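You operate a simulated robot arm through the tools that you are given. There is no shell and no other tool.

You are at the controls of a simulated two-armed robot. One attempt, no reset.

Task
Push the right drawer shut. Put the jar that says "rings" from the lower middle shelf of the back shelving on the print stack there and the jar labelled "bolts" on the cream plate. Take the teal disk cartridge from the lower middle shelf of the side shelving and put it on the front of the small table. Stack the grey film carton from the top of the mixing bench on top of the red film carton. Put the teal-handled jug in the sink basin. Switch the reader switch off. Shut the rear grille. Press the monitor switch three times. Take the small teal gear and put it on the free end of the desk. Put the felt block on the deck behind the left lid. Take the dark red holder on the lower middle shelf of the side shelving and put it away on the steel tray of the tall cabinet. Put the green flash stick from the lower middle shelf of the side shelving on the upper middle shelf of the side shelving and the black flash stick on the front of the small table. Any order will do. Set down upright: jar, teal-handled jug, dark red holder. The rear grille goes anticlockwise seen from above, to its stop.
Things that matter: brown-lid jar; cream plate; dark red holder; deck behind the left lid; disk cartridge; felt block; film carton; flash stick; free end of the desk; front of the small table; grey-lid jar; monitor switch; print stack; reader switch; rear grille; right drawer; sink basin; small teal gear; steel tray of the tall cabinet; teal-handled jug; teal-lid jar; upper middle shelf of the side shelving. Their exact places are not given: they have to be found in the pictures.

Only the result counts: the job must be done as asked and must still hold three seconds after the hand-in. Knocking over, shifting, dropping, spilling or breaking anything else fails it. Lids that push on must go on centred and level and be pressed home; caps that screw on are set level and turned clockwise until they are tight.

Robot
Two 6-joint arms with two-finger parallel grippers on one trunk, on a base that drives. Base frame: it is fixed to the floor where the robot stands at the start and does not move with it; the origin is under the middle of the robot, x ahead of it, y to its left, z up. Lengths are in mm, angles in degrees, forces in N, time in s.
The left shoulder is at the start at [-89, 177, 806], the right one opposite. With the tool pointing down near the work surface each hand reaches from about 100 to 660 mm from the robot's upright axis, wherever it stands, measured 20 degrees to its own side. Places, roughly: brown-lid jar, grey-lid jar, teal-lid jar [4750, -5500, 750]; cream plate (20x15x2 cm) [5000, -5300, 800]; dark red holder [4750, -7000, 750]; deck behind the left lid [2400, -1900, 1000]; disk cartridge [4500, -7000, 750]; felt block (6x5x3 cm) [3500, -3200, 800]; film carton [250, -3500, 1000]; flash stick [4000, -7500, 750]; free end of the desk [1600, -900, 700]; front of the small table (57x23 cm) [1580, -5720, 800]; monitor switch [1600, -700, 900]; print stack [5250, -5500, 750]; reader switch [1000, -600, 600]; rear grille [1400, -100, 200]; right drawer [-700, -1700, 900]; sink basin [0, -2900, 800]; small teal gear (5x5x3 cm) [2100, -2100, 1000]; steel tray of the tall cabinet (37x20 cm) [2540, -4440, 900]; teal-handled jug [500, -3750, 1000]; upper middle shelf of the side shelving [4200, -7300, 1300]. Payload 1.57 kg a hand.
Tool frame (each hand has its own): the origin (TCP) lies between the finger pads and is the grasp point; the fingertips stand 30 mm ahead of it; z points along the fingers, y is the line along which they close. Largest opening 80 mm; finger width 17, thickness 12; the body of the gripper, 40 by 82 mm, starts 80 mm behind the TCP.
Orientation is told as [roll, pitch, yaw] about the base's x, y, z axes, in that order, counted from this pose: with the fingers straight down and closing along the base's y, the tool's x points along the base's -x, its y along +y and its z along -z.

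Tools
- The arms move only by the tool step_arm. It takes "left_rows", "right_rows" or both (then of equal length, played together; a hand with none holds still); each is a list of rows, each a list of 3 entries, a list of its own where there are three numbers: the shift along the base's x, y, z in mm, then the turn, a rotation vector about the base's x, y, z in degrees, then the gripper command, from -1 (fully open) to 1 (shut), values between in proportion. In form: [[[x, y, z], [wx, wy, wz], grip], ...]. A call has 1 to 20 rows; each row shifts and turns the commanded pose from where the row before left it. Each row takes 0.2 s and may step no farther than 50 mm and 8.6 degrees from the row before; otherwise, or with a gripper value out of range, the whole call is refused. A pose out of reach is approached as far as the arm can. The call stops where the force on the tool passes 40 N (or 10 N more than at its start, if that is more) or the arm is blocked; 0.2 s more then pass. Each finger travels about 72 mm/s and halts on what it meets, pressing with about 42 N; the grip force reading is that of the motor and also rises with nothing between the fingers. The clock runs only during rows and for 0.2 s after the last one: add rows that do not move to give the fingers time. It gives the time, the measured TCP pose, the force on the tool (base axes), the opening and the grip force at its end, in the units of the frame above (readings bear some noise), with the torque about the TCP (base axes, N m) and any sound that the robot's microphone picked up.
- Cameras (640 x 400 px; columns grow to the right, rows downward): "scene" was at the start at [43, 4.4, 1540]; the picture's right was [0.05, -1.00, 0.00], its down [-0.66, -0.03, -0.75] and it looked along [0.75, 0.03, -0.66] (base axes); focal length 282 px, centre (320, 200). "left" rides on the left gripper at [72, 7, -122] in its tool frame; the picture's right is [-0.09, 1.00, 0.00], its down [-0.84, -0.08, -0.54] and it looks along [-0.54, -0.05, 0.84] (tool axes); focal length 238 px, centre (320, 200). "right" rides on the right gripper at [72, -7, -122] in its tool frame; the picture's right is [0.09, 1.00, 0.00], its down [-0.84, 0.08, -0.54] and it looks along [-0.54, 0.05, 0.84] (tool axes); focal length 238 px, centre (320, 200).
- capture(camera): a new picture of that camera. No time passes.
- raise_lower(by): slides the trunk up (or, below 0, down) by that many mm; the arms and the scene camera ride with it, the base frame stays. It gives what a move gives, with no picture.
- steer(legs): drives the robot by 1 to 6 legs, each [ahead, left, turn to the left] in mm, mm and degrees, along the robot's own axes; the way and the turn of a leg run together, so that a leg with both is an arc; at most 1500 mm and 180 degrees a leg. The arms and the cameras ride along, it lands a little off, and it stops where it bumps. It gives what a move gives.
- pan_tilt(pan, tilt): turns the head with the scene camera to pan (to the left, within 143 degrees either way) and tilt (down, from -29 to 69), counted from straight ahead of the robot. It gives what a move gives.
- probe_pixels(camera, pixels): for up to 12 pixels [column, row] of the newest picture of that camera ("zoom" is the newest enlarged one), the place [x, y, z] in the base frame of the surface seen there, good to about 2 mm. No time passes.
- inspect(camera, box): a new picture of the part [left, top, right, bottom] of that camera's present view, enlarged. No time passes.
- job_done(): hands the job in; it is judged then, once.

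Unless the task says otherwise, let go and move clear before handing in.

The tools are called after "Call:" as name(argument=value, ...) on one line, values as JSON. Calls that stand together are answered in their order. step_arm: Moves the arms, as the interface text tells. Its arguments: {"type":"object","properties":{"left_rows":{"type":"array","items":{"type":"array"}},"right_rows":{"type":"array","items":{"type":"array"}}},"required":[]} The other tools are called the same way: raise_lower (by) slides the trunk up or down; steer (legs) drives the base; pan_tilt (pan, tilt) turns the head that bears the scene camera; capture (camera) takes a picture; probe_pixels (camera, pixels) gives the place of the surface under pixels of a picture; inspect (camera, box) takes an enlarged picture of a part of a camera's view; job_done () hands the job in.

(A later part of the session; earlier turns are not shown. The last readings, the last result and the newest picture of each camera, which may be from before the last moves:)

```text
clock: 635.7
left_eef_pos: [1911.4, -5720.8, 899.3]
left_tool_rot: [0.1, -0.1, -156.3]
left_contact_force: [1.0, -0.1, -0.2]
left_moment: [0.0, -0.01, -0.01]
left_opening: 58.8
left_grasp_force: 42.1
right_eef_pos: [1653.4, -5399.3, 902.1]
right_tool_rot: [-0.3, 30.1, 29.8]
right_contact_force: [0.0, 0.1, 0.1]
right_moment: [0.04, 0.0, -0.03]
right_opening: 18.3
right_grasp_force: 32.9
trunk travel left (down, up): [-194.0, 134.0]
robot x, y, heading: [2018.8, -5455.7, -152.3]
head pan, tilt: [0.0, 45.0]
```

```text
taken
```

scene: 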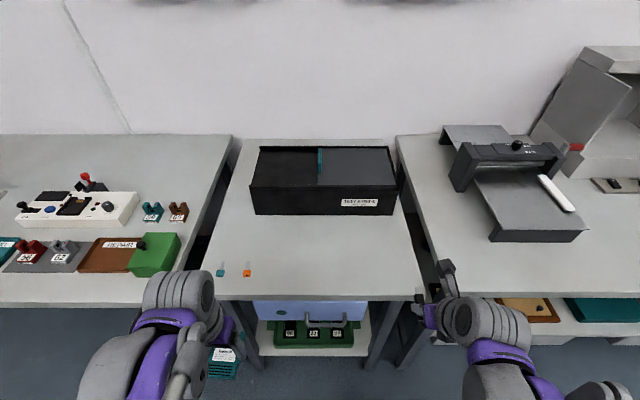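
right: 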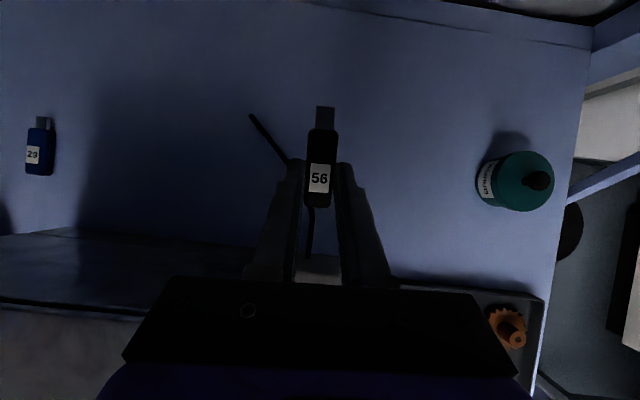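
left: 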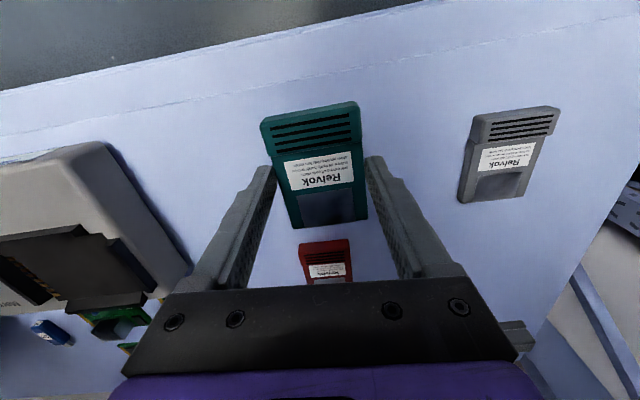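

Move the left hand over the table front at (1616,-5763).

Call:
step_arm(left_rows=[[[-36.9, -5.3, 0], [0, 0, 0], 0.6], [[-36.9, -5.3, 0], [0, 0, 0], 0.6], [[-36.9, -5.3, 0], [0, 0, 0], 0.6], [[-36.9, -5.3, 0], [0, 0, 0], 0.6], [[-36.9, -5.3, 0], [0, 0, 0], 0.6], [[-36.9, -5.3, 0], [0, 0, 0], 0.6], [[-36.9, -5.3, 0], [0, 0, 0], 0.6], [[-36.9, -5.3, 0], [0, 0, 0], 0.6], [[0, 0, -25], [0, 0, 0], 0.6], [[0, 0, -25], [0, 0, 0], 0.6], [[0, 0, 0], [0, 0, 0], 0.6]])

Call:
capture(camera="left")

```text
clock: 638.1
left_eef_pos: [1616.6, -5761.6, 846.5]
left_tool_rot: [0.0, -0.2, -156.2]
left_contact_force: [-0.4, -0.6, -1.0]
left_moment: [0.03, 0.01, 0.01]
left_opening: 58.8
left_grasp_force: 41.6
right_eef_pos: [1653.9, -5398.4, 901.1]
right_tool_rot: [-0.3, 30.2, 29.8]
right_contact_force: [0.2, -0.2, 1.0]
right_moment: [0.02, 0.0, 0.0]
right_opening: 18.6
right_grasp_force: 33.2
trunk travel left (down, up): [-194.0, 134.0]
robot x, y, heading: [2016.6, -5453.2, -152.6]
head pan, tilt: [0.0, 45.0]
```

```text
taken
```

left: 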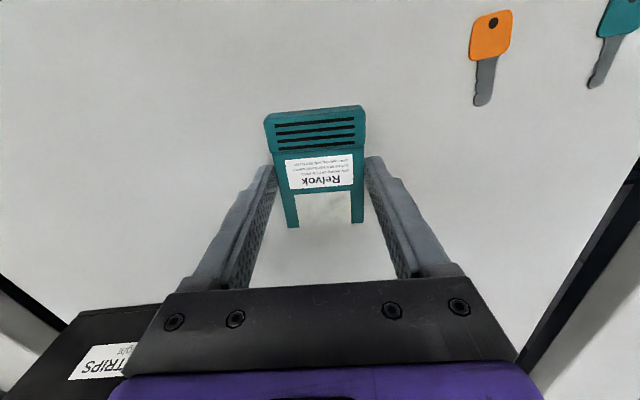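

Clear table beneath, keys to the side. Lower to contact.

Call:
step_arm(left_rows=[[[0, 0, -4], [0, 0, 0], 0.6], [[0, 0, -4], [0, 0, 0], 0.6], [[0, 0, -1], [0, 0, 0], 0.6], [[0, 0, 0], [0, 0, 0], 0.6]])

Call:
step_arm(left_rows=[[[0, 0, -1], [0, 0, 0], 0.6], [[0, 0, -1], [0, 0, 0], 0.6], [[0, 0, 0], [0, 0, 0], 0.6]])

```text
clock: 639.1
left_eef_pos: [1617.1, -5763.4, 839.5]
left_tool_rot: [0.0, 0.0, -156.2]
left_contact_force: [-0.7, 0.5, -0.7]
left_moment: [0.01, 0.0, -0.04]
left_opening: 59.0
left_grasp_force: 41.7
right_eef_pos: [1653.9, -5399.9, 902.2]
right_tool_rot: [-0.2, 30.2, 29.8]
right_contact_force: [0.5, 1.2, -0.3]
right_moment: [-0.02, -0.01, -0.02]
right_opening: 18.4
right_grasp_force: 32.7
trunk travel left (down, up): [-194.0, 134.0]
robot x, y, heading: [2021.2, -5455.2, -152.3]
head pan, tilt: [0.0, 45.0]
```

```text
clock: 639.9
left_eef_pos: [1616.6, -5765.0, 837.8]
left_tool_rot: [0.0, -0.1, -156.2]
left_contact_force: [-0.4, -0.4, -0.6]
left_moment: [0.01, -0.03, -0.04]
left_opening: 59.1
left_grasp_force: 41.5
right_eef_pos: [1652.5, -5398.7, 900.7]
right_tool_rot: [-0.2, 30.2, 29.7]
right_contact_force: [-0.4, -0.1, 0.2]
right_moment: [0.02, 0.01, -0.01]
right_opening: 18.1
right_grasp_force: 33.1
trunk travel left (down, up): [-194.0, 134.0]
robot x, y, heading: [2023.0, -5454.6, -152.5]
head pan, tilt: [0.0, 45.0]
```

Call:
step_arm(left_rows=[[[0, 0, -1.2], [0, 0, 0], 0.6], [[0, 0, -1.2], [0, 0, 0], 0.6], [[0, 0, 0], [0, 0, 0], 0.6]])

Call:
step_arm(left_rows=[[[0, 0, -1], [0, 0, 0], 0.6], [[0, 0, 0], [0, 0, 0], 0.6]])

Call:
step_arm(left_rows=[[[0, 0, -1], [0, 0, 0], 0.6], [[0, 0, 0], [0, 0, 0], 0.6]])

```text
clock: 640.7
left_eef_pos: [1617.3, -5762.3, 835.0]
left_tool_rot: [0.1, -0.1, -156.2]
left_contact_force: [-0.4, -0.4, -1.3]
left_moment: [0.0, 0.01, 0.01]
left_opening: 59.0
left_grasp_force: 42.3
right_eef_pos: [1653.4, -5398.0, 902.4]
right_tool_rot: [-0.2, 30.2, 29.8]
right_contact_force: [-0.5, -0.4, 0.2]
right_moment: [-0.02, 0.0, 0.01]
right_opening: 18.4
right_grasp_force: 32.8
trunk travel left (down, up): [-194.0, 134.0]
robot x, y, heading: [2015.3, -5456.1, -152.4]
head pan, tilt: [0.0, 45.0]
```

```text
clock: 641.3
left_eef_pos: [1616.7, -5763.4, 835.7]
left_tool_rot: [0.0, -0.2, -156.2]
left_contact_force: [-1.6, 0.0, 10.0]
left_moment: [-0.08, -0.21, 0.0]
left_opening: 59.0
left_grasp_force: 41.9
right_eef_pos: [1653.0, -5398.2, 901.4]
right_tool_rot: [-0.2, 30.2, 29.8]
right_contact_force: [-0.6, 0.5, 0.6]
right_moment: [-0.01, -0.01, 0.01]
right_opening: 18.5
right_grasp_force: 32.6
trunk travel left (down, up): [-194.0, 134.0]
robot x, y, heading: [2022.0, -5453.7, -152.5]
head pan, tilt: [0.0, 45.0]
```

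```text
clock: 641.9
left_eef_pos: [1616.2, -5761.5, 834.7]
left_tool_rot: [0.0, -0.3, -156.3]
left_contact_force: [-6.4, -7.8, 37.6]
left_moment: [0.13, -0.35, -0.03]
left_opening: 58.9
left_grasp_force: 42.4
right_eef_pos: [1655.9, -5398.0, 902.2]
right_tool_rot: [-0.3, 30.3, 29.7]
right_contact_force: [0.1, 1.1, 0.3]
right_moment: [0.01, -0.01, -0.01]
right_opening: 18.1
right_grasp_force: 32.6
trunk travel left (down, up): [-194.0, 134.0]
robot x, y, heading: [2021.6, -5456.2, -152.1]
head pan, tilt: [0.0, 45.0]
```

On the table (38 N). Ease, open, and rise; then bring the right hand over.

Call:
step_arm(left_rows=[[[0, 0, 1.2], [0, 0, 0], 0.6], [[0, 0, 0], [0, 0, 0], -0.5], [[0, 0, 0], [0, 0, 0], -0.9], [[0, 0, 0], [0, 0, 0], -0.9], [[0, 0, 25], [0, 0, 0], -0.9], [[0, 0, 40], [0, 0, 0], -0.9], [[20, 0, 40], [0, 0, 0], -0.9], [[35, 0, 0], [0, 0, 0], -1], [[36.9, 5.3, 0], [0, 0, 0], -1], [[36.9, 5.3, 0], [0, 0, 0], -1], [[36.9, 5.3, 0], [0, 0, 0], -1], [[36.9, 5.3, 0], [0, 0, 0], -1], [[36.9, 5.3, 0], [0, 0, 0], -1]])

Call:
capture(camera="scene")

```text
clock: 644.7
left_eef_pos: [1858.7, -5737.9, 939.4]
left_tool_rot: [0.0, -0.2, -156.1]
left_contact_force: [0.4, -0.5, 1.2]
left_moment: [-0.03, 0.01, 0.0]
left_opening: 80.0
left_grasp_force: 0.0
right_eef_pos: [1655.7, -5398.6, 903.0]
right_tool_rot: [-0.2, 30.2, 29.8]
right_contact_force: [0.4, 0.1, -0.9]
right_moment: [-0.01, 0.01, -0.03]
right_opening: 18.5
right_grasp_force: 33.2
trunk travel left (down, up): [-194.0, 134.0]
robot x, y, heading: [2017.6, -5452.3, -152.3]
head pan, tilt: [0.0, 45.0]
```

```text
taken
```

scene: 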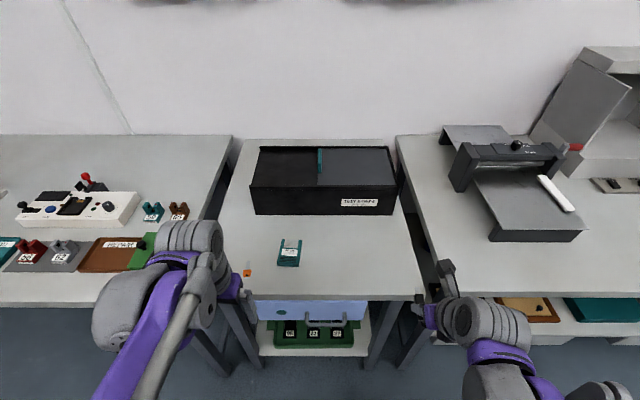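

The cartridge sits on the table front. Now the right hand: rotate back to the 10° lean while moving over the table.

Call:
step_arm(right_rows=[[[-29.6, -24, 0], [3.1, -5.9, 0], 1], [[-29.6, -24, 0], [3.1, -5.9, 0], 1], [[-29.6, -24, 0], [3.1, -5.9, 0], 1], [[-29.6, -24, 0], [0, 0, 0], 1], [[-29.6, -24, 0], [0, 0, 0], 1], [[0, 0, -25], [0, 0, 0], 1], [[0, 0, 0], [0, 0, 0], 1]])

Call:
capture(camera="right")

```text
clock: 646.3
left_eef_pos: [1857.2, -5738.1, 939.3]
left_tool_rot: [0.0, -0.1, -156.3]
left_contact_force: [0.2, -0.4, 0.0]
left_moment: [0.0, -0.04, -0.01]
left_opening: 80.1
left_grasp_force: 0.1
right_eef_pos: [1496.5, -5492.1, 876.1]
right_tool_rot: [-1.1, 10.2, 29.7]
right_contact_force: [-0.6, 0.6, -1.2]
right_moment: [-0.03, 0.0, -0.02]
right_opening: 18.2
right_grasp_force: 32.8
right hand out of reach, approached as far as the arm can: row 3, 4, 5
trunk travel left (down, up): [-194.0, 134.0]
robot x, y, heading: [2019.8, -5459.4, -152.2]
head pan, tilt: [0.0, 45.0]
```

```text
taken
```

right: 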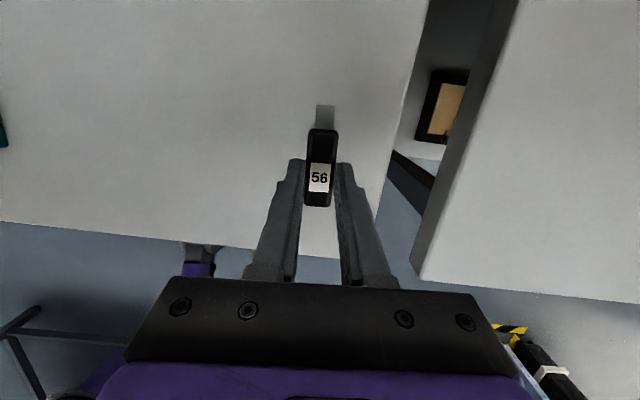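

The wrist limit leaves the stick at s≈5556, 45 mm from the table's right edge; strafe the robot left 70 mm for a safer spot.

Call:
steer(legs=[[0, 70, 0]])

Call:
capture(camera="right")

```text
clock: 647.5
left_eef_pos: [1889.3, -5799.0, 939.9]
left_tool_rot: [-0.1, -0.2, -156.3]
left_contact_force: [-0.1, -0.2, -0.2]
left_moment: [-0.02, 0.03, -0.01]
left_opening: 80.1
left_grasp_force: 0.1
right_eef_pos: [1527.8, -5552.7, 875.2]
right_tool_rot: [-1.1, 10.1, 29.6]
right_contact_force: [0.4, -0.6, 0.0]
right_moment: [0.03, 0.01, -0.03]
right_opening: 18.1
right_grasp_force: 32.6
trunk travel left (down, up): [-194.0, 134.0]
robot x, y, heading: [2052.9, -5517.0, -152.5]
head pan, tilt: [0.0, 45.0]
```

```text
taken
```

right: 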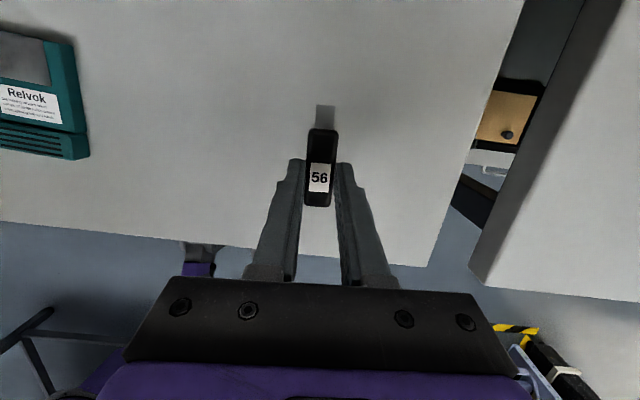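

Free spot well inside the table. Lower to contact.

Call:
step_arm(right_rows=[[[0, 0, -14], [0, 0, 0], 1], [[0, 0, -12], [0, 0, 0], 1], [[0, 0, -8], [0, 0, 0], 1], [[0, 0, 0], [0, 0, 0], 1]])

Call:
step_arm(right_rows=[[[0, 0, -1.5], [0, 0, 0], 1], [[0, 0, -1.5], [0, 0, 0], 1], [[0, 0, 0], [0, 0, 0], 1]])

Call:
step_arm(right_rows=[[[0, 0, -1], [0, 0, 0], 1], [[0, 0, -1], [0, 0, 0], 1], [[0, 0, 0], [0, 0, 0], 1]])

```text
clock: 648.5
left_eef_pos: [1889.0, -5798.6, 940.2]
left_tool_rot: [0.0, -0.2, -156.2]
left_contact_force: [1.1, 0.4, 0.8]
left_moment: [0.03, 0.04, 0.0]
left_opening: 79.7
left_grasp_force: 0.1
right_eef_pos: [1527.4, -5552.7, 840.1]
right_tool_rot: [-1.1, 10.2, 29.5]
right_contact_force: [-0.1, 1.1, 0.2]
right_moment: [-0.03, -0.02, -0.02]
right_opening: 18.3
right_grasp_force: 32.9
trunk travel left (down, up): [-194.0, 134.0]
robot x, y, heading: [2053.3, -5514.7, -152.6]
head pan, tilt: [0.0, 45.0]
```

```text
clock: 649.3
left_eef_pos: [1888.3, -5798.4, 939.7]
left_tool_rot: [0.0, -0.1, -156.3]
left_contact_force: [0.0, -0.8, 0.5]
left_moment: [-0.01, -0.01, 0.0]
left_opening: 80.0
left_grasp_force: 0.0
right_eef_pos: [1528.2, -5552.1, 839.9]
right_tool_rot: [-1.0, 10.1, 29.5]
right_contact_force: [0.0, -0.1, -0.2]
right_moment: [0.03, 0.03, -0.01]
right_opening: 18.4
right_grasp_force: 32.9
trunk travel left (down, up): [-194.0, 134.0]
robot x, y, heading: [2049.8, -5516.5, -152.4]
head pan, tilt: [0.0, 45.0]
```

```text
clock: 650.1
left_eef_pos: [1889.4, -5798.3, 939.4]
left_tool_rot: [0.0, -0.2, -156.3]
left_contact_force: [-0.3, 0.7, -0.5]
left_moment: [-0.02, 0.0, 0.0]
left_opening: 79.8
left_grasp_force: 0.1
right_eef_pos: [1527.0, -5552.0, 836.7]
right_tool_rot: [-1.0, 10.2, 29.6]
right_contact_force: [0.1, -1.3, -0.2]
right_moment: [-0.01, 0.0, 0.02]
right_opening: 18.2
right_grasp_force: 32.9
trunk travel left (down, up): [-194.0, 134.0]
robot x, y, heading: [2052.2, -5515.9, -152.9]
head pan, tilt: [0.0, 45.0]
```

Call:
step_arm(right_rows=[[[0, 0, -1], [0, 0, 0], 1], [[0, 0, 0], [0, 0, 0], 1]])

Call:
step_arm(right_rows=[[[0, 0, -1], [0, 0, 0], 1], [[0, 0, 0], [0, 0, 0], 1]])

Call:
capture(camera="right")

```text
clock: 650.7
left_eef_pos: [1888.9, -5797.4, 939.6]
left_tool_rot: [-0.1, -0.2, -156.2]
left_contact_force: [0.3, -0.9, 0.9]
left_moment: [-0.02, 0.01, -0.01]
left_opening: 79.7
left_grasp_force: 0.0
right_eef_pos: [1528.1, -5551.5, 836.1]
right_tool_rot: [-1.1, 10.2, 29.7]
right_contact_force: [0.0, 0.0, 0.3]
right_moment: [0.02, 0.0, -0.01]
right_opening: 18.3
right_grasp_force: 32.9
trunk travel left (down, up): [-194.0, 134.0]
robot x, y, heading: [2052.8, -5513.6, -152.4]
head pan, tilt: [0.0, 45.0]
```

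```text
clock: 651.3
left_eef_pos: [1889.5, -5798.5, 939.5]
left_tool_rot: [0.0, -0.3, -156.2]
left_contact_force: [-0.1, 0.0, -0.7]
left_moment: [0.02, -0.03, 0.01]
left_opening: 79.9
left_grasp_force: 0.0
right_eef_pos: [1529.2, -5551.8, 834.9]
right_tool_rot: [-1.1, 10.2, 29.6]
right_contact_force: [0.1, 0.1, 1.1]
right_moment: [0.02, 0.02, 0.01]
right_opening: 18.3
right_grasp_force: 32.6
trunk travel left (down, up): [-194.0, 134.0]
robot x, y, heading: [2050.8, -5514.2, -152.4]
head pan, tilt: [0.0, 45.0]
```

```text
taken
```

right: 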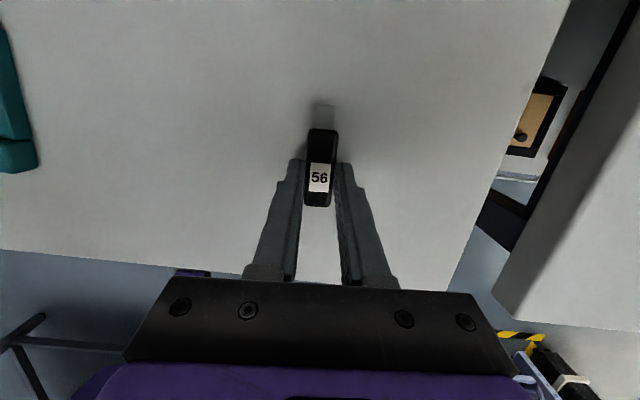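

Call:
step_arm(right_rows=[[[0, 0, -1], [0, 0, 0], 1], [[0, 0, 0], [0, 0, 0], 1]])

Call:
step_arm(right_rows=[[[0, 0, -0.8], [0, 0, 0], 1], [[0, 0, 0], [0, 0, 0], 1]])

```text
clock: 651.9
left_eef_pos: [1889.1, -5797.6, 939.5]
left_tool_rot: [0.0, -0.3, -156.3]
left_contact_force: [0.0, 0.2, 0.0]
left_moment: [0.01, 0.02, -0.02]
left_opening: 79.8
left_grasp_force: 0.0
right_eef_pos: [1528.1, -5551.3, 833.8]
right_tool_rot: [-1.1, 10.3, 29.8]
right_contact_force: [-0.8, 0.9, 8.7]
right_moment: [0.03, 0.17, -0.01]
right_opening: 18.3
right_grasp_force: 32.5
trunk travel left (down, up): [-194.0, 134.0]
robot x, y, heading: [2052.0, -5515.6, -152.3]
head pan, tilt: [0.0, 45.0]
```

```text
clock: 652.5
left_eef_pos: [1891.3, -5799.8, 941.0]
left_tool_rot: [-0.1, -0.2, -156.4]
left_contact_force: [-0.2, -0.5, -0.5]
left_moment: [0.0, -0.01, 0.01]
left_opening: 80.0
left_grasp_force: 0.1
right_eef_pos: [1528.1, -5550.9, 834.4]
right_tool_rot: [-1.1, 10.3, 29.7]
right_contact_force: [-1.6, -0.8, 23.8]
right_moment: [0.01, 0.18, -0.03]
right_opening: 18.5
right_grasp_force: 32.7
trunk travel left (down, up): [-194.0, 134.0]
robot x, y, heading: [2056.2, -5511.0, -152.4]
head pan, tilt: [0.0, 45.0]
```

Contact. Ease 0.8 mm, open, rise and withdraw.

Call:
step_arm(right_rows=[[[0, 0, 0.8], [0, 0, 0], 1], [[0, 0, 0], [0, 0, 0], 0.3], [[0, 0, 0], [0, 0, 0], 0], [[0, 0, 0], [0, 0, 0], 0], [[0, 0, 20], [0, 0, 0], 0], [[0, 0, 30], [0, 0, 0], 0], [[0, 0, 30], [0, 0, 0], 0], [[35, 18, 10], [0, 0, 0], -1], [[35, 18, 0], [0, 0, 0], -1], [[35, 18, 0], [0, 0, 0], -1], [[35, 18, 0], [0, 0, 0], -1]])

Call:
capture(camera="scene")

Call:
inspect(camera="scene", box=[220, 190, 440, 310])

```text
clock: 654.9
left_eef_pos: [1889.6, -5797.4, 940.9]
left_tool_rot: [0.0, -0.1, -156.4]
left_contact_force: [0.1, 0.2, -0.5]
left_moment: [-0.01, 0.02, 0.03]
left_opening: 80.3
left_grasp_force: 0.0
right_eef_pos: [1668.8, -5480.5, 921.4]
right_tool_rot: [-1.1, 10.3, 29.6]
right_contact_force: [-0.3, 0.0, -1.0]
right_moment: [0.0, 0.03, -0.01]
right_opening: 80.1
right_grasp_force: 0.1
trunk travel left (down, up): [-194.0, 134.0]
robot x, y, heading: [2051.3, -5519.4, -152.7]
head pan, tilt: [0.0, 45.0]
```

```text
taken
```

scene: 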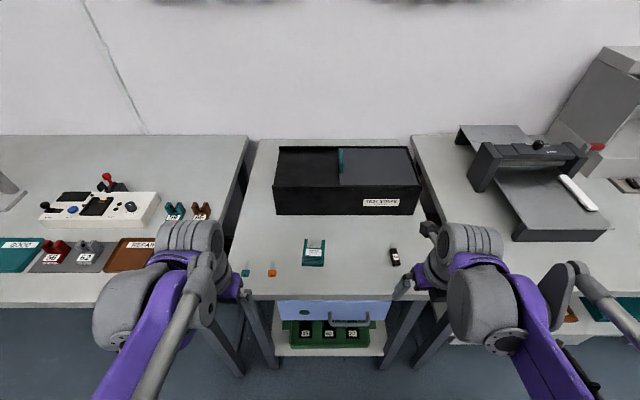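

```text
2.91 times, centred on (330, 250) of scene
```

zoom: 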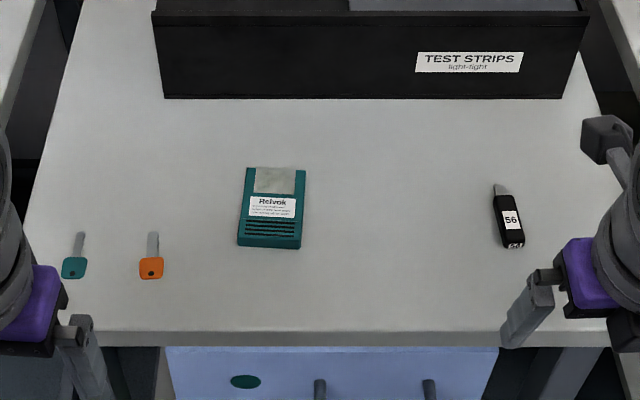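

Both items are on the table front. Unflip the right hand and fold while here.

Call:
step_arm(right_rows=[[[8, 4, 5], [1.24, 0.64, 8.08], -1], [[8, 4, 5], [1.24, 0.64, 8.08], -1], [[8, 4, 5], [1.24, 0.64, 8.08], -1], [[8, 4, 5], [1.24, 0.64, 8.08], -1], [[8, 4, 5], [1.24, 0.64, 8.08], -1], [[0, 0, 0], [1.24, 0.64, 8.08], -1], [[0, 0, 0], [1.24, 0.64, 8.08], -1], [[0, 0, 0], [1.24, 0.64, 8.08], -1], [[0, 0, 0], [1.24, 0.64, 8.08], -1], [[0, 0, 0], [1.24, 0.64, 8.08], -1], [[0, 0, 0], [1.24, 0.64, 8.08], -1]])

Call:
step_arm(right_rows=[[[0, 0, 0], [1.24, 0.64, 8.08], -1], [[0, 0, 0], [1.24, 0.64, 8.08], -1], [[0, 0, 0], [1.24, 0.64, 8.08], -1], [[0, 0, 0], [1.24, 0.64, 8.08], -1], [[0, 0, 0], [1.24, 0.64, 8.08], -1], [[0, 0, 0], [1.24, 0.64, 8.08], -1], [[0, 0, 0], [1.24, 0.64, 8.08], -1], [[0, 0, 0], [1.24, 0.64, 8.08], -1], [[0, 0, 0], [1.24, 0.64, 8.08], -1], [[0, 0, 0], [1.24, 0.64, 8.08], -1], [[0, 0, 0], [1.24, 0.64, 8.08], -1]])

```text
clock: 657.3
left_eef_pos: [1888.9, -5798.6, 939.2]
left_tool_rot: [0.1, -0.2, -156.3]
left_contact_force: [0.1, 0.2, 0.2]
left_moment: [0.05, 0.01, 0.0]
left_opening: 79.9
left_grasp_force: 0.1
right_eef_pos: [1706.7, -5460.7, 950.0]
right_tool_rot: [8.2, 0.0, 119.9]
right_contact_force: [-0.2, 0.6, 0.2]
right_moment: [0.03, -0.02, 0.0]
right_opening: 80.0
right_grasp_force: 0.0
trunk travel left (down, up): [-194.0, 134.0]
robot x, y, heading: [2051.0, -5514.8, -152.5]
head pan, tilt: [0.0, 45.0]
```

```text
clock: 659.7
left_eef_pos: [1889.6, -5798.3, 938.1]
left_tool_rot: [0.0, -0.2, -156.3]
left_contact_force: [0.1, -0.1, 0.6]
left_moment: [0.02, 0.01, 0.01]
left_opening: 80.1
left_grasp_force: 0.0
right_eef_pos: [1706.5, -5460.4, 951.0]
right_tool_rot: [-2.0, -9.4, -149.9]
right_contact_force: [-0.3, -1.0, 0.8]
right_moment: [0.01, 0.03, 0.0]
right_opening: 80.1
right_grasp_force: 0.0
trunk travel left (down, up): [-194.0, 134.0]
robot x, y, heading: [2055.9, -5513.9, -152.5]
head pan, tilt: [0.0, 45.0]
```

Call:
step_arm(right_rows=[[[0, 0, 0], [1.49, -4.57, 0], -1], [[0, 0, 0], [1.49, -4.57, 0], -1], [[20, 10, 0], [0, 0, -2.5], -1], [[30, 15, 0], [0, 0, 0], -1]])

Call:
steer(legs=[[-190, 0, 0], [0, 0, 90], [1000, 0, 0], [790, 0, 0]])

Call:
pan_tilt(pan=15, tilt=35)

Call:
capture(camera="scene")

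```text
clock: 660.7
left_eef_pos: [1889.3, -5798.2, 939.5]
left_tool_rot: [0.0, -0.2, -156.3]
left_contact_force: [-0.3, 0.1, -0.4]
left_moment: [0.0, 0.0, 0.01]
left_opening: 80.1
left_grasp_force: 0.0
right_eef_pos: [1757.1, -5432.7, 949.7]
right_tool_rot: [0.0, 0.1, -152.7]
right_contact_force: [-0.2, -0.9, 0.1]
right_moment: [0.0, 0.03, 0.05]
right_opening: 80.2
right_grasp_force: 0.1
trunk travel left (down, up): [-194.0, 134.0]
robot x, y, heading: [2054.1, -5513.2, -152.1]
head pan, tilt: [0.0, 45.0]
```

```text
clock: 674.8
left_eef_pos: [3329.8, -7194.7, 938.7]
left_tool_rot: [0.0, -0.1, -66.4]
left_contact_force: [0.1, 0.8, 0.2]
left_moment: [0.0, 0.02, -0.04]
left_opening: 80.2
left_grasp_force: 0.0
right_eef_pos: [2964.2, -7326.3, 949.1]
right_tool_rot: [0.1, 0.1, -62.8]
right_contact_force: [-1.2, -0.2, -0.3]
right_moment: [0.01, -0.02, 0.03]
right_opening: 79.9
right_grasp_force: 0.1
trunk travel left (down, up): [-194.0, 134.0]
robot x, y, heading: [3042.4, -7031.6, -62.5]
head pan, tilt: [0.0, 45.0]
```

```text
clock: 675.6
left_eef_pos: [3329.2, -7194.1, 940.0]
left_tool_rot: [-0.1, -0.2, -66.5]
left_contact_force: [0.3, 0.6, 0.2]
left_moment: [0.01, -0.02, 0.03]
left_opening: 80.0
left_grasp_force: 0.1
right_eef_pos: [2964.4, -7325.2, 949.6]
right_tool_rot: [0.1, 0.1, -62.7]
right_contact_force: [1.0, 0.7, -0.2]
right_moment: [-0.03, -0.01, -0.04]
right_opening: 79.8
right_grasp_force: 0.1
trunk travel left (down, up): [-194.0, 134.0]
robot x, y, heading: [3045.5, -7031.6, -62.6]
head pan, tilt: [15.0, 35.0]
```

```text
taken
```

scene: 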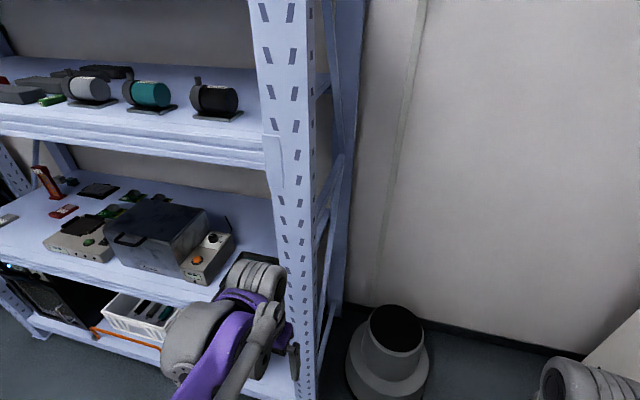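

Strafe left along the shelving to the holder.

Call:
steer(legs=[[0, 1345, 0]])

Call:
pan_tilt(pan=5, tilt=35)

Call:
capture(camera="scene")

Call:
inspect(camera="scene", box=[220, 170, 400, 290])

```text
clock: 687.7
left_eef_pos: [4540.2, -6564.0, 940.2]
left_tool_rot: [0.1, -0.1, -66.3]
left_contact_force: [0.3, 0.5, -0.2]
left_moment: [0.01, 0.0, -0.03]
left_opening: 80.0
left_grasp_force: 0.1
right_eef_pos: [4174.9, -6695.6, 949.0]
right_tool_rot: [0.0, 0.1, -62.7]
right_contact_force: [0.0, 0.3, -0.4]
right_moment: [-0.02, -0.02, 0.02]
right_opening: 80.0
right_grasp_force: 0.2
trunk travel left (down, up): [-194.0, 134.0]
robot x, y, heading: [4256.0, -6397.8, -62.4]
head pan, tilt: [15.0, 35.0]
```

```text
clock: 688.4
left_eef_pos: [4540.6, -6564.1, 940.1]
left_tool_rot: [0.0, -0.1, -66.4]
left_contact_force: [0.5, -0.4, 0.0]
left_moment: [0.0, -0.01, -0.01]
left_opening: 80.0
left_grasp_force: 0.1
right_eef_pos: [4175.4, -6695.6, 949.1]
right_tool_rot: [0.2, 0.1, -62.7]
right_contact_force: [0.9, 0.3, 0.2]
right_moment: [-0.02, 0.04, 0.01]
right_opening: 80.0
right_grasp_force: 0.0
trunk travel left (down, up): [-194.0, 134.0]
robot x, y, heading: [4257.6, -6402.2, -62.4]
head pan, tilt: [5.0, 35.0]
```

```text
taken
```

scene: 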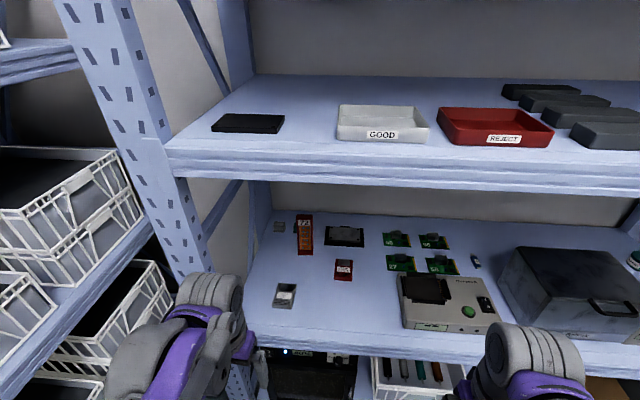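

```text
3.33 times, centred on (310, 230) of scene
```

zoom: 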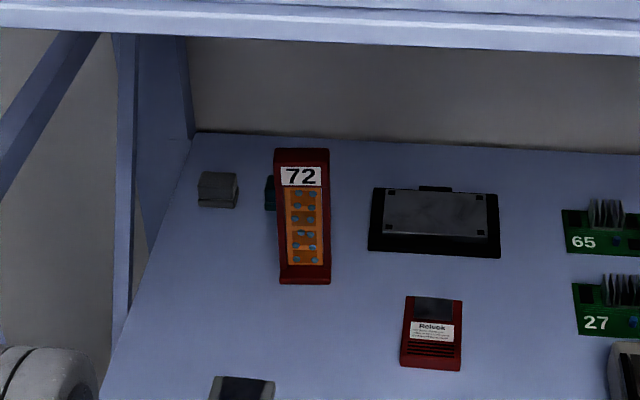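

The holder "72" faces me at zoom (303,215). Probe its outline.

Call:
probe_pixels(camera="zoom", pixels=[[283, 278], [327, 278], [278, 160], [326, 158], [303, 152], [303, 270], [282, 220], [328, 220], [303, 220], [218, 190], [270, 195], [380, 240]])

```text
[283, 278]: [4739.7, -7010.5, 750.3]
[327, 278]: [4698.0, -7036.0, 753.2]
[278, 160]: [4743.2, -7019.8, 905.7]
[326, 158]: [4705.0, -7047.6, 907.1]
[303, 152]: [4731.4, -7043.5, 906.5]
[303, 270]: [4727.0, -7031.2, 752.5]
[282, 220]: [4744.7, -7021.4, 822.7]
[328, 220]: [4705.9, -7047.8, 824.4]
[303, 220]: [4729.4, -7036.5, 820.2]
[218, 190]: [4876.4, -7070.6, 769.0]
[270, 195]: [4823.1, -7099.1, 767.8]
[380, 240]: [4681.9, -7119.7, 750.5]
```

Holder: 47 mm wide, 167 mm tall, its face turned ~8°. Drive 117 mm closer, then bring the left hand in, pitched forward 65° and yawed to match.

Call:
steer(legs=[[117, 0, 0]])

Call:
step_arm(left_rows=[[[4, -15, -30], [0, 0, 8], -1], [[4, -15, -30], [0, 0, 3.9], -1], [[6, -22, -20], [-6.6, -4.7, 0], -1], [[8, -31, -5], [-6.6, -4.7, 0], -1], [[9, -34, -2], [-6.6, -4.7, 0], -1], [[9, -35, 0], [-6.6, -4.7, 0], -1], [[9, -35, 0], [-6.6, -4.7, 0], -1], [[9, -35, 0], [-6.6, -4.7, 0], -1], [[10, -35, 0], [-6.6, -4.7, 0], -1], [[10, -35, 0], [-6.6, -4.7, 0], -1], [[0, 0, 0], [0, 0, 0], -1]])

Call:
capture(camera="left")

Call:
capture(camera="scene")

```text
clock: 689.7
left_eef_pos: [4595.9, -6669.5, 939.6]
left_tool_rot: [0.0, -0.2, -66.4]
left_contact_force: [0.1, -0.7, 0.0]
left_moment: [0.03, 0.02, 0.03]
left_opening: 79.9
left_grasp_force: 0.1
right_eef_pos: [4230.0, -6800.8, 948.5]
right_tool_rot: [0.0, 0.0, -62.7]
right_contact_force: [0.5, -1.0, 0.5]
right_moment: [0.01, 0.02, 0.0]
right_opening: 80.3
right_grasp_force: 0.0
trunk travel left (down, up): [-194.0, 134.0]
robot x, y, heading: [4308.2, -6506.9, -62.6]
head pan, tilt: [5.0, 35.0]
```

```text
clock: 692.1
left_eef_pos: [4672.8, -6962.7, 854.0]
left_tool_rot: [-0.1, -65.2, -54.4]
left_contact_force: [0.4, 0.3, 0.4]
left_moment: [0.01, 0.0, -0.01]
left_opening: 79.9
left_grasp_force: 0.1
right_eef_pos: [4229.1, -6798.7, 949.8]
right_tool_rot: [0.0, 0.0, -62.6]
right_contact_force: [-0.8, 0.3, 0.7]
right_moment: [-0.02, -0.02, -0.02]
right_opening: 80.3
right_grasp_force: 0.0
trunk travel left (down, up): [-194.0, 134.0]
robot x, y, heading: [4311.8, -6501.8, -62.7]
head pan, tilt: [5.0, 35.0]
```

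```text
taken
```

left: 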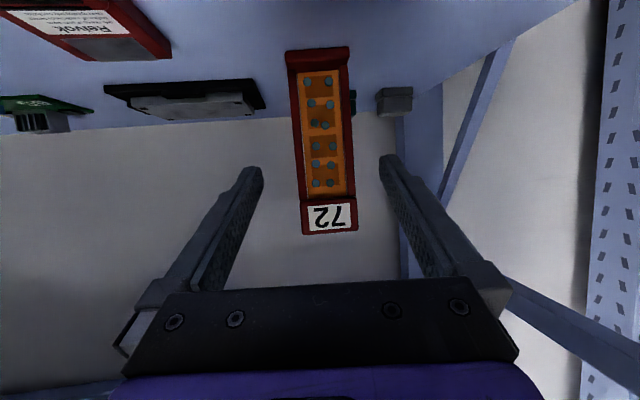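

```text
taken
```

scene: 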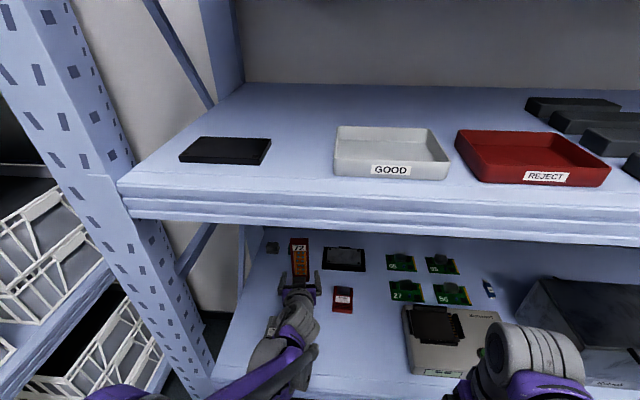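

The holder is centred ahead of the open fingers. Probe its sides from here, then advance.

Call:
probe_pixels(camera="left", pixels=[[297, 140], [349, 140], [303, 210], [354, 210], [292, 70], [346, 65], [256, 175], [388, 165], [318, 58], [320, 130]])

```text
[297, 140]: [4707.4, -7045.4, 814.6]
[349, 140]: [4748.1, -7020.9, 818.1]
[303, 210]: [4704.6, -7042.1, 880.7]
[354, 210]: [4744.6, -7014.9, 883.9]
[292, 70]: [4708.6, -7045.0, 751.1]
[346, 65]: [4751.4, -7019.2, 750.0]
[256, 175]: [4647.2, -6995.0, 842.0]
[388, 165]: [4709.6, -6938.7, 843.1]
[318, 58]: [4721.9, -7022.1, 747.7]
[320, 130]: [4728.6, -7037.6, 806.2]
```

Adjust yaw by -3° and 6 mm sideways, advance ~99 mm to straddle the holder.

Call:
step_arm(left_rows=[[[10, -11, 0], [0, 0, -3], -1], [[16.5, -23, 0], [0, 0, 0], -1], [[16.5, -23, 0], [0, 0, 0], -1], [[16.5, -22.6, 0], [0, 0, 0], -1], [[0, 0, 0], [0, 0, 0], -1]])

Call:
capture(camera="left")

Call:
inspect(camera="scene", box=[240, 220, 360, 320])

```text
clock: 693.3
left_eef_pos: [4732.0, -7038.3, 853.6]
left_tool_rot: [-0.1, -65.1, -57.4]
left_contact_force: [0.0, 0.5, 0.7]
left_moment: [0.0, -0.01, -0.01]
left_opening: 79.9
left_grasp_force: 0.0
right_eef_pos: [4230.5, -6800.6, 948.8]
right_tool_rot: [0.1, 0.0, -62.7]
right_contact_force: [-0.3, 0.2, -0.6]
right_moment: [0.0, -0.03, 0.0]
right_opening: 79.8
right_grasp_force: 0.0
trunk travel left (down, up): [-194.0, 134.0]
robot x, y, heading: [4313.2, -6506.5, -62.3]
head pan, tilt: [5.0, 35.0]
```

```text
taken
```

left: 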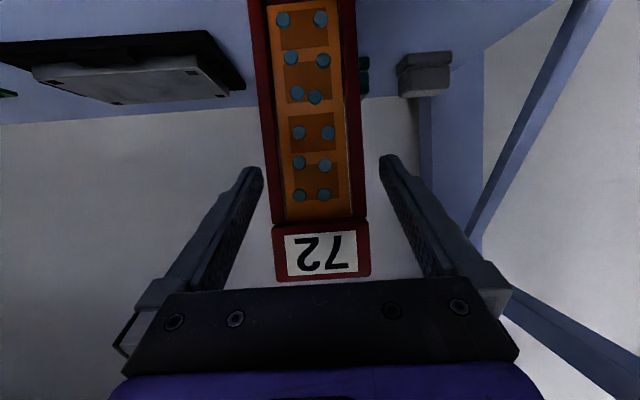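

```text
4.00 times, centred on (300, 270) of scene
```

zoom: 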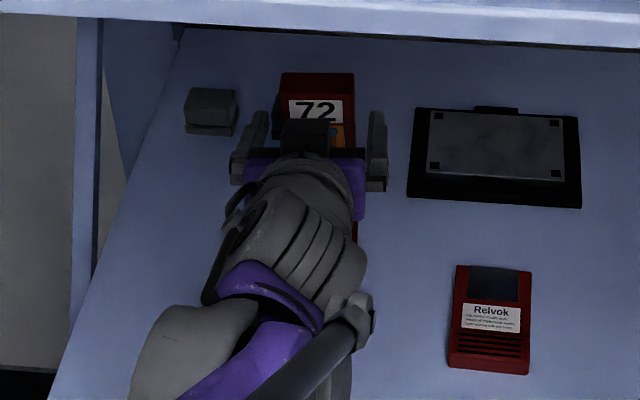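

Slight 3–4 mm offset; correct and close gently.

Call:
step_arm(left_rows=[[[-2.9, -1.9, -6], [0, 0, 0], -1], [[0, 0, 0], [0, 0, 0], -0.6], [[0, 0, 0], [0, 0, 0], -0.4], [[0, 0, 0], [0, 0, 0], -0.25], [[0, 0, 0], [0, 0, 0], -0.1], [[0, 0, 0], [0, 0, 0], 0.2], [[0, 0, 0], [0, 0, 0], 0.5], [[0, 0, 0], [0, 0, 0], 0.5]])

Call:
capture(camera="left")

```text
clock: 695.1
left_eef_pos: [4730.4, -7041.6, 848.0]
left_tool_rot: [-0.1, -64.9, -57.3]
left_contact_force: [0.0, 0.1, 0.2]
left_moment: [0.0, -0.02, 0.02]
left_opening: 55.4
left_grasp_force: 41.9
right_eef_pos: [4230.6, -6800.2, 948.8]
right_tool_rot: [0.1, 0.1, -62.7]
right_contact_force: [-0.4, 0.2, -1.0]
right_moment: [-0.03, 0.03, 0.02]
right_opening: 80.2
right_grasp_force: 0.0
trunk travel left (down, up): [-194.0, 134.0]
robot x, y, heading: [4311.7, -6505.5, -62.6]
head pan, tilt: [5.0, 35.0]
```

```text
taken
```

left: 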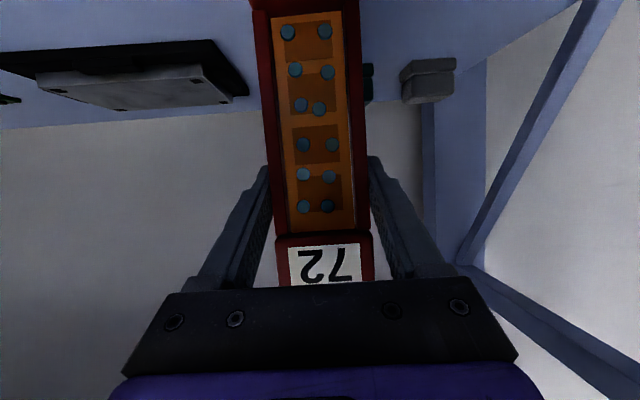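

Gripped (55 mm). Test lift 20 mm.

Call:
step_arm(left_rows=[[[0, 0, 5], [0, 0, 0], 0.6], [[0, 0, 7], [0, 0, 0], 0.6], [[0, 0, 8], [0, 0, 0], 0.6], [[0, 0, 0], [0, 0, 0], 0.6]])

Call:
capture(camera="left")

Call:
inspect(camera="scene", box=[240, 220, 360, 320])

```text
clock: 696.1
left_eef_pos: [4729.8, -7042.3, 866.8]
left_tool_rot: [-0.1, -65.0, -57.3]
left_contact_force: [0.2, -0.1, -0.7]
left_moment: [0.01, -0.01, -0.02]
left_opening: 55.5
left_grasp_force: 41.9
right_eef_pos: [4230.0, -6800.4, 949.1]
right_tool_rot: [0.0, 0.1, -62.7]
right_contact_force: [-0.5, -0.6, -1.0]
right_moment: [-0.01, 0.04, -0.01]
right_opening: 79.9
right_grasp_force: 0.0
trunk travel left (down, up): [-194.0, 134.0]
robot x, y, heading: [4314.4, -6507.7, -62.7]
head pan, tilt: [5.0, 35.0]
```

```text
taken
```

left: 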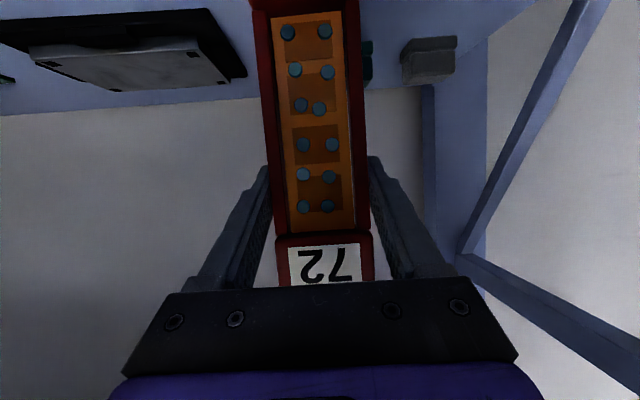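

```text
4.00 times, centred on (300, 270) of scene
```

zoom: 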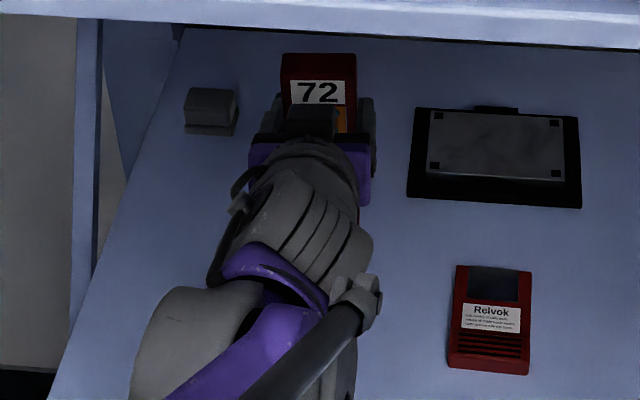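

Lifted steadily. Raise 30 mm more, draw back, and drive back out of the rack.

Call:
step_arm(left_rows=[[[0, 0, 15], [0, 0, 0], 0.6], [[-10, 16, 15], [0, 0, 0], 0.6], [[-20, 34, 0], [0, 0, 0], 0.6], [[-20, 34, 0], [0, 0, 0], 0.6], [[-20, 34, 0], [0, 0, 0], 0.6], [[-20, 34, 0], [0, 0, 0], 0.6], [[0, 0, 0], [0, 0, 0], 0.6]])

Call:
steer(legs=[[-300, 0, 0]])

Call:
capture(camera="scene")

```text
clock: 697.7
left_eef_pos: [4638.6, -6891.1, 896.1]
left_tool_rot: [-0.1, -65.0, -57.5]
left_contact_force: [-0.4, 0.3, -1.2]
left_moment: [0.03, 0.0, 0.0]
left_opening: 55.3
left_grasp_force: 41.9
right_eef_pos: [4231.0, -6801.2, 949.1]
right_tool_rot: [0.1, 0.0, -62.7]
right_contact_force: [-0.4, -0.6, 0.4]
right_moment: [0.05, -0.01, 0.01]
right_opening: 80.0
right_grasp_force: 0.2
trunk travel left (down, up): [-194.0, 134.0]
robot x, y, heading: [4310.5, -6505.3, -62.6]
head pan, tilt: [5.0, 35.0]
```

```text
clock: 699.7
left_eef_pos: [4497.2, -6628.9, 896.7]
left_tool_rot: [0.0, -65.0, -57.7]
left_contact_force: [-0.1, 0.5, -0.6]
left_moment: [0.0, -0.02, 0.02]
left_opening: 55.4
left_grasp_force: 42.1
right_eef_pos: [4091.3, -6534.6, 949.2]
right_tool_rot: [0.2, 0.0, -63.2]
right_contact_force: [-0.6, 0.4, 0.4]
right_moment: [0.0, -0.02, 0.01]
right_opening: 79.9
right_grasp_force: 0.0
trunk travel left (down, up): [-194.0, 134.0]
robot x, y, heading: [4173.8, -6244.0, -62.8]
head pan, tilt: [5.0, 35.0]
```

```text
taken
```

scene: 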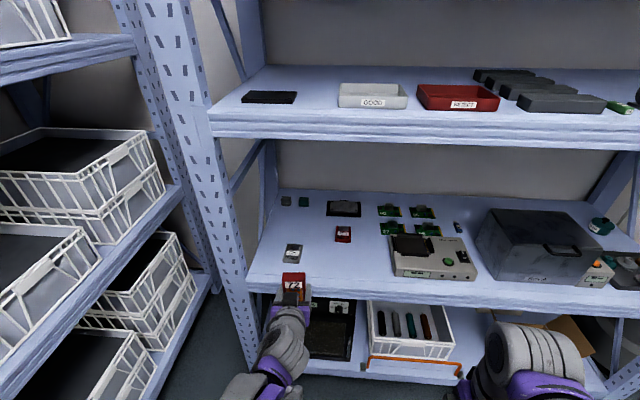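

Out of the rack with the holder. While here, look left at the back shelving for the jars.

Call:
pan_tilt(pan=75, tilt=35)

Call:
capture(camera="scene")

Call:
pan_tilt(pan=115, tilt=35)

Call:
capture(camera="scene")

```text
clock: 701.1
left_eef_pos: [4497.8, -6629.6, 896.3]
left_tool_rot: [-0.1, -65.0, -57.7]
left_contact_force: [0.3, 0.2, -1.0]
left_moment: [-0.01, 0.0, 0.01]
left_opening: 55.4
left_grasp_force: 42.1
right_eef_pos: [4090.5, -6535.0, 949.3]
right_tool_rot: [0.1, 0.1, -63.1]
right_contact_force: [0.2, -0.4, 0.0]
right_moment: [0.01, -0.01, -0.02]
right_opening: 80.2
right_grasp_force: 0.1
trunk travel left (down, up): [-194.0, 134.0]
robot x, y, heading: [4176.0, -6240.2, -62.7]
head pan, tilt: [75.0, 35.0]
```

```text
taken
```

scene: 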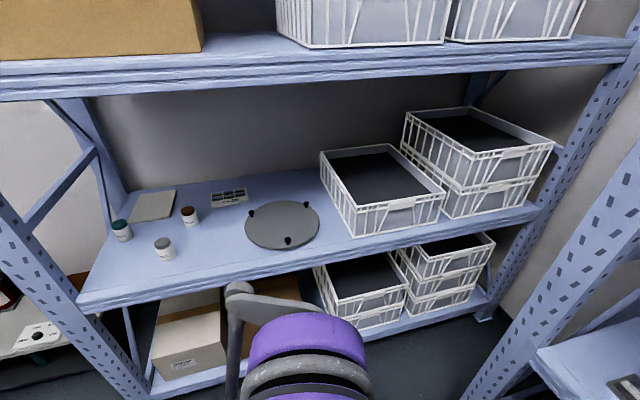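

```text
clock: 702.2
left_eef_pos: [4497.3, -6628.5, 895.7]
left_tool_rot: [0.0, -65.0, -57.8]
left_contact_force: [0.3, -0.7, -0.7]
left_moment: [0.0, 0.01, -0.02]
left_opening: 55.2
left_grasp_force: 41.9
right_eef_pos: [4090.1, -6534.9, 949.4]
right_tool_rot: [0.1, 0.1, -63.1]
right_contact_force: [-0.5, -0.7, 0.3]
right_moment: [-0.02, -0.04, 0.0]
right_opening: 80.2
right_grasp_force: 0.0
trunk travel left (down, up): [-194.0, 134.0]
robot x, y, heading: [4174.0, -6239.1, -63.0]
head pan, tilt: [115.0, 35.0]
```

```text
taken
```

scene: 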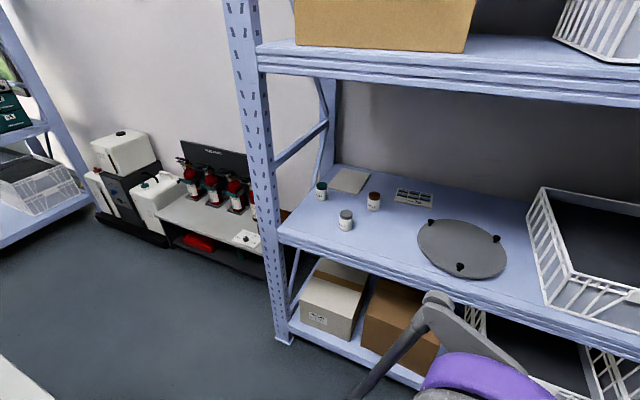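

Three jars (teal, grey, brown lids), a cream plate (350,180), a print stack (414,197). Zoom to read labels.

Call:
inspect(camera="scene", box=[300, 160, 450, 250])

Call:
probe_pixels(camera="zoom", pixels=[[95, 120], [318, 165], [195, 245], [210, 90], [485, 160], [90, 150], [315, 200], [195, 280], [130, 100], [290, 90], [420, 160], [545, 160]])

```text
4.27 times, centred on (375, 205) of scene
```

zoom: 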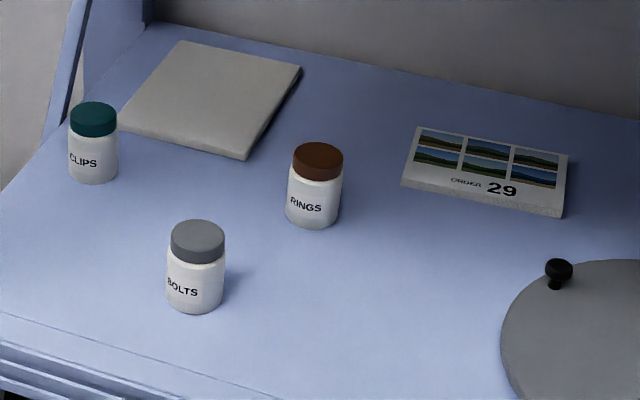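

```text
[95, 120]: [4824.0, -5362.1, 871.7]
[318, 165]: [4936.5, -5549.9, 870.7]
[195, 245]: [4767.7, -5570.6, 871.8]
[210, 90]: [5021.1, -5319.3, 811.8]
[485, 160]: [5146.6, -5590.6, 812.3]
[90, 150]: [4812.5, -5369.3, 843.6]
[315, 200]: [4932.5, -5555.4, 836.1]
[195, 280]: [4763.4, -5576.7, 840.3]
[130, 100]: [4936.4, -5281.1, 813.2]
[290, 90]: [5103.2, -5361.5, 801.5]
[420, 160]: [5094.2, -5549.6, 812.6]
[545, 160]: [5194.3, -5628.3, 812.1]
```

Labels read: CLIPS (teal), RINGS (brown lid), BOLTS (grey lid). First deliver the holder: return to the lane and go to the tall cabinet.

Call:
steer(legs=[[0, 0, 0.4], [0, -1330, 0]])

Call:
steer(legs=[[-1000, 0, 0], [-690, 0, 0]])

Call:
pan_tilt(pan=0, tilt=30)

Call:
capture(camera="scene")

```text
clock: 714.7
left_eef_pos: [3311.1, -7266.6, 896.0]
left_tool_rot: [0.0, -65.0, -55.7]
left_contact_force: [0.6, -1.1, -1.6]
left_moment: [-0.01, 0.01, -0.02]
left_opening: 55.5
left_grasp_force: 41.9
right_eef_pos: [2900.0, -7187.4, 949.5]
right_tool_rot: [0.1, 0.2, -61.0]
right_contact_force: [-0.1, -0.5, -0.1]
right_moment: [-0.03, -0.02, -0.02]
right_opening: 79.8
right_grasp_force: 0.1
trunk travel left (down, up): [-194.0, 134.0]
robot x, y, heading: [2974.2, -6893.1, -60.7]
head pan, tilt: [115.0, 35.0]
```

```text
clock: 723.3
left_eef_pos: [2489.4, -5785.2, 896.4]
left_tool_rot: [-0.2, -65.0, -57.0]
left_contact_force: [0.5, 0.2, -0.5]
left_moment: [-0.01, 0.01, 0.0]
left_opening: 55.2
left_grasp_force: 41.1
right_eef_pos: [2083.2, -5695.7, 949.2]
right_tool_rot: [0.1, 0.1, -62.3]
right_contact_force: [0.5, 1.4, 0.1]
right_moment: [-0.03, 0.0, -0.03]
right_opening: 79.8
right_grasp_force: 0.0
trunk travel left (down, up): [-194.0, 134.0]
robot x, y, heading: [2159.4, -5400.3, -61.9]
head pan, tilt: [115.0, 35.0]
```

```text
clock: 725.2
left_eef_pos: [2489.5, -5783.4, 897.0]
left_tool_rot: [-0.1, -65.0, -57.0]
left_contact_force: [0.6, -0.3, -1.2]
left_moment: [0.04, 0.02, 0.01]
left_opening: 55.3
left_grasp_force: 42.1
right_eef_pos: [2082.6, -5694.8, 949.5]
right_tool_rot: [0.1, 0.1, -62.3]
right_contact_force: [0.0, -0.3, 0.1]
right_moment: [0.03, 0.0, 0.0]
right_opening: 80.3
right_grasp_force: 0.1
trunk travel left (down, up): [-194.0, 134.0]
robot x, y, heading: [2164.0, -5403.1, -62.3]
head pan, tilt: [0.0, 30.0]
```

```text
taken
```

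scene: 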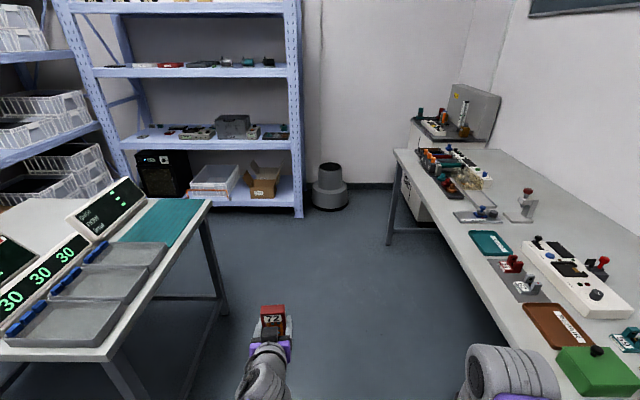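

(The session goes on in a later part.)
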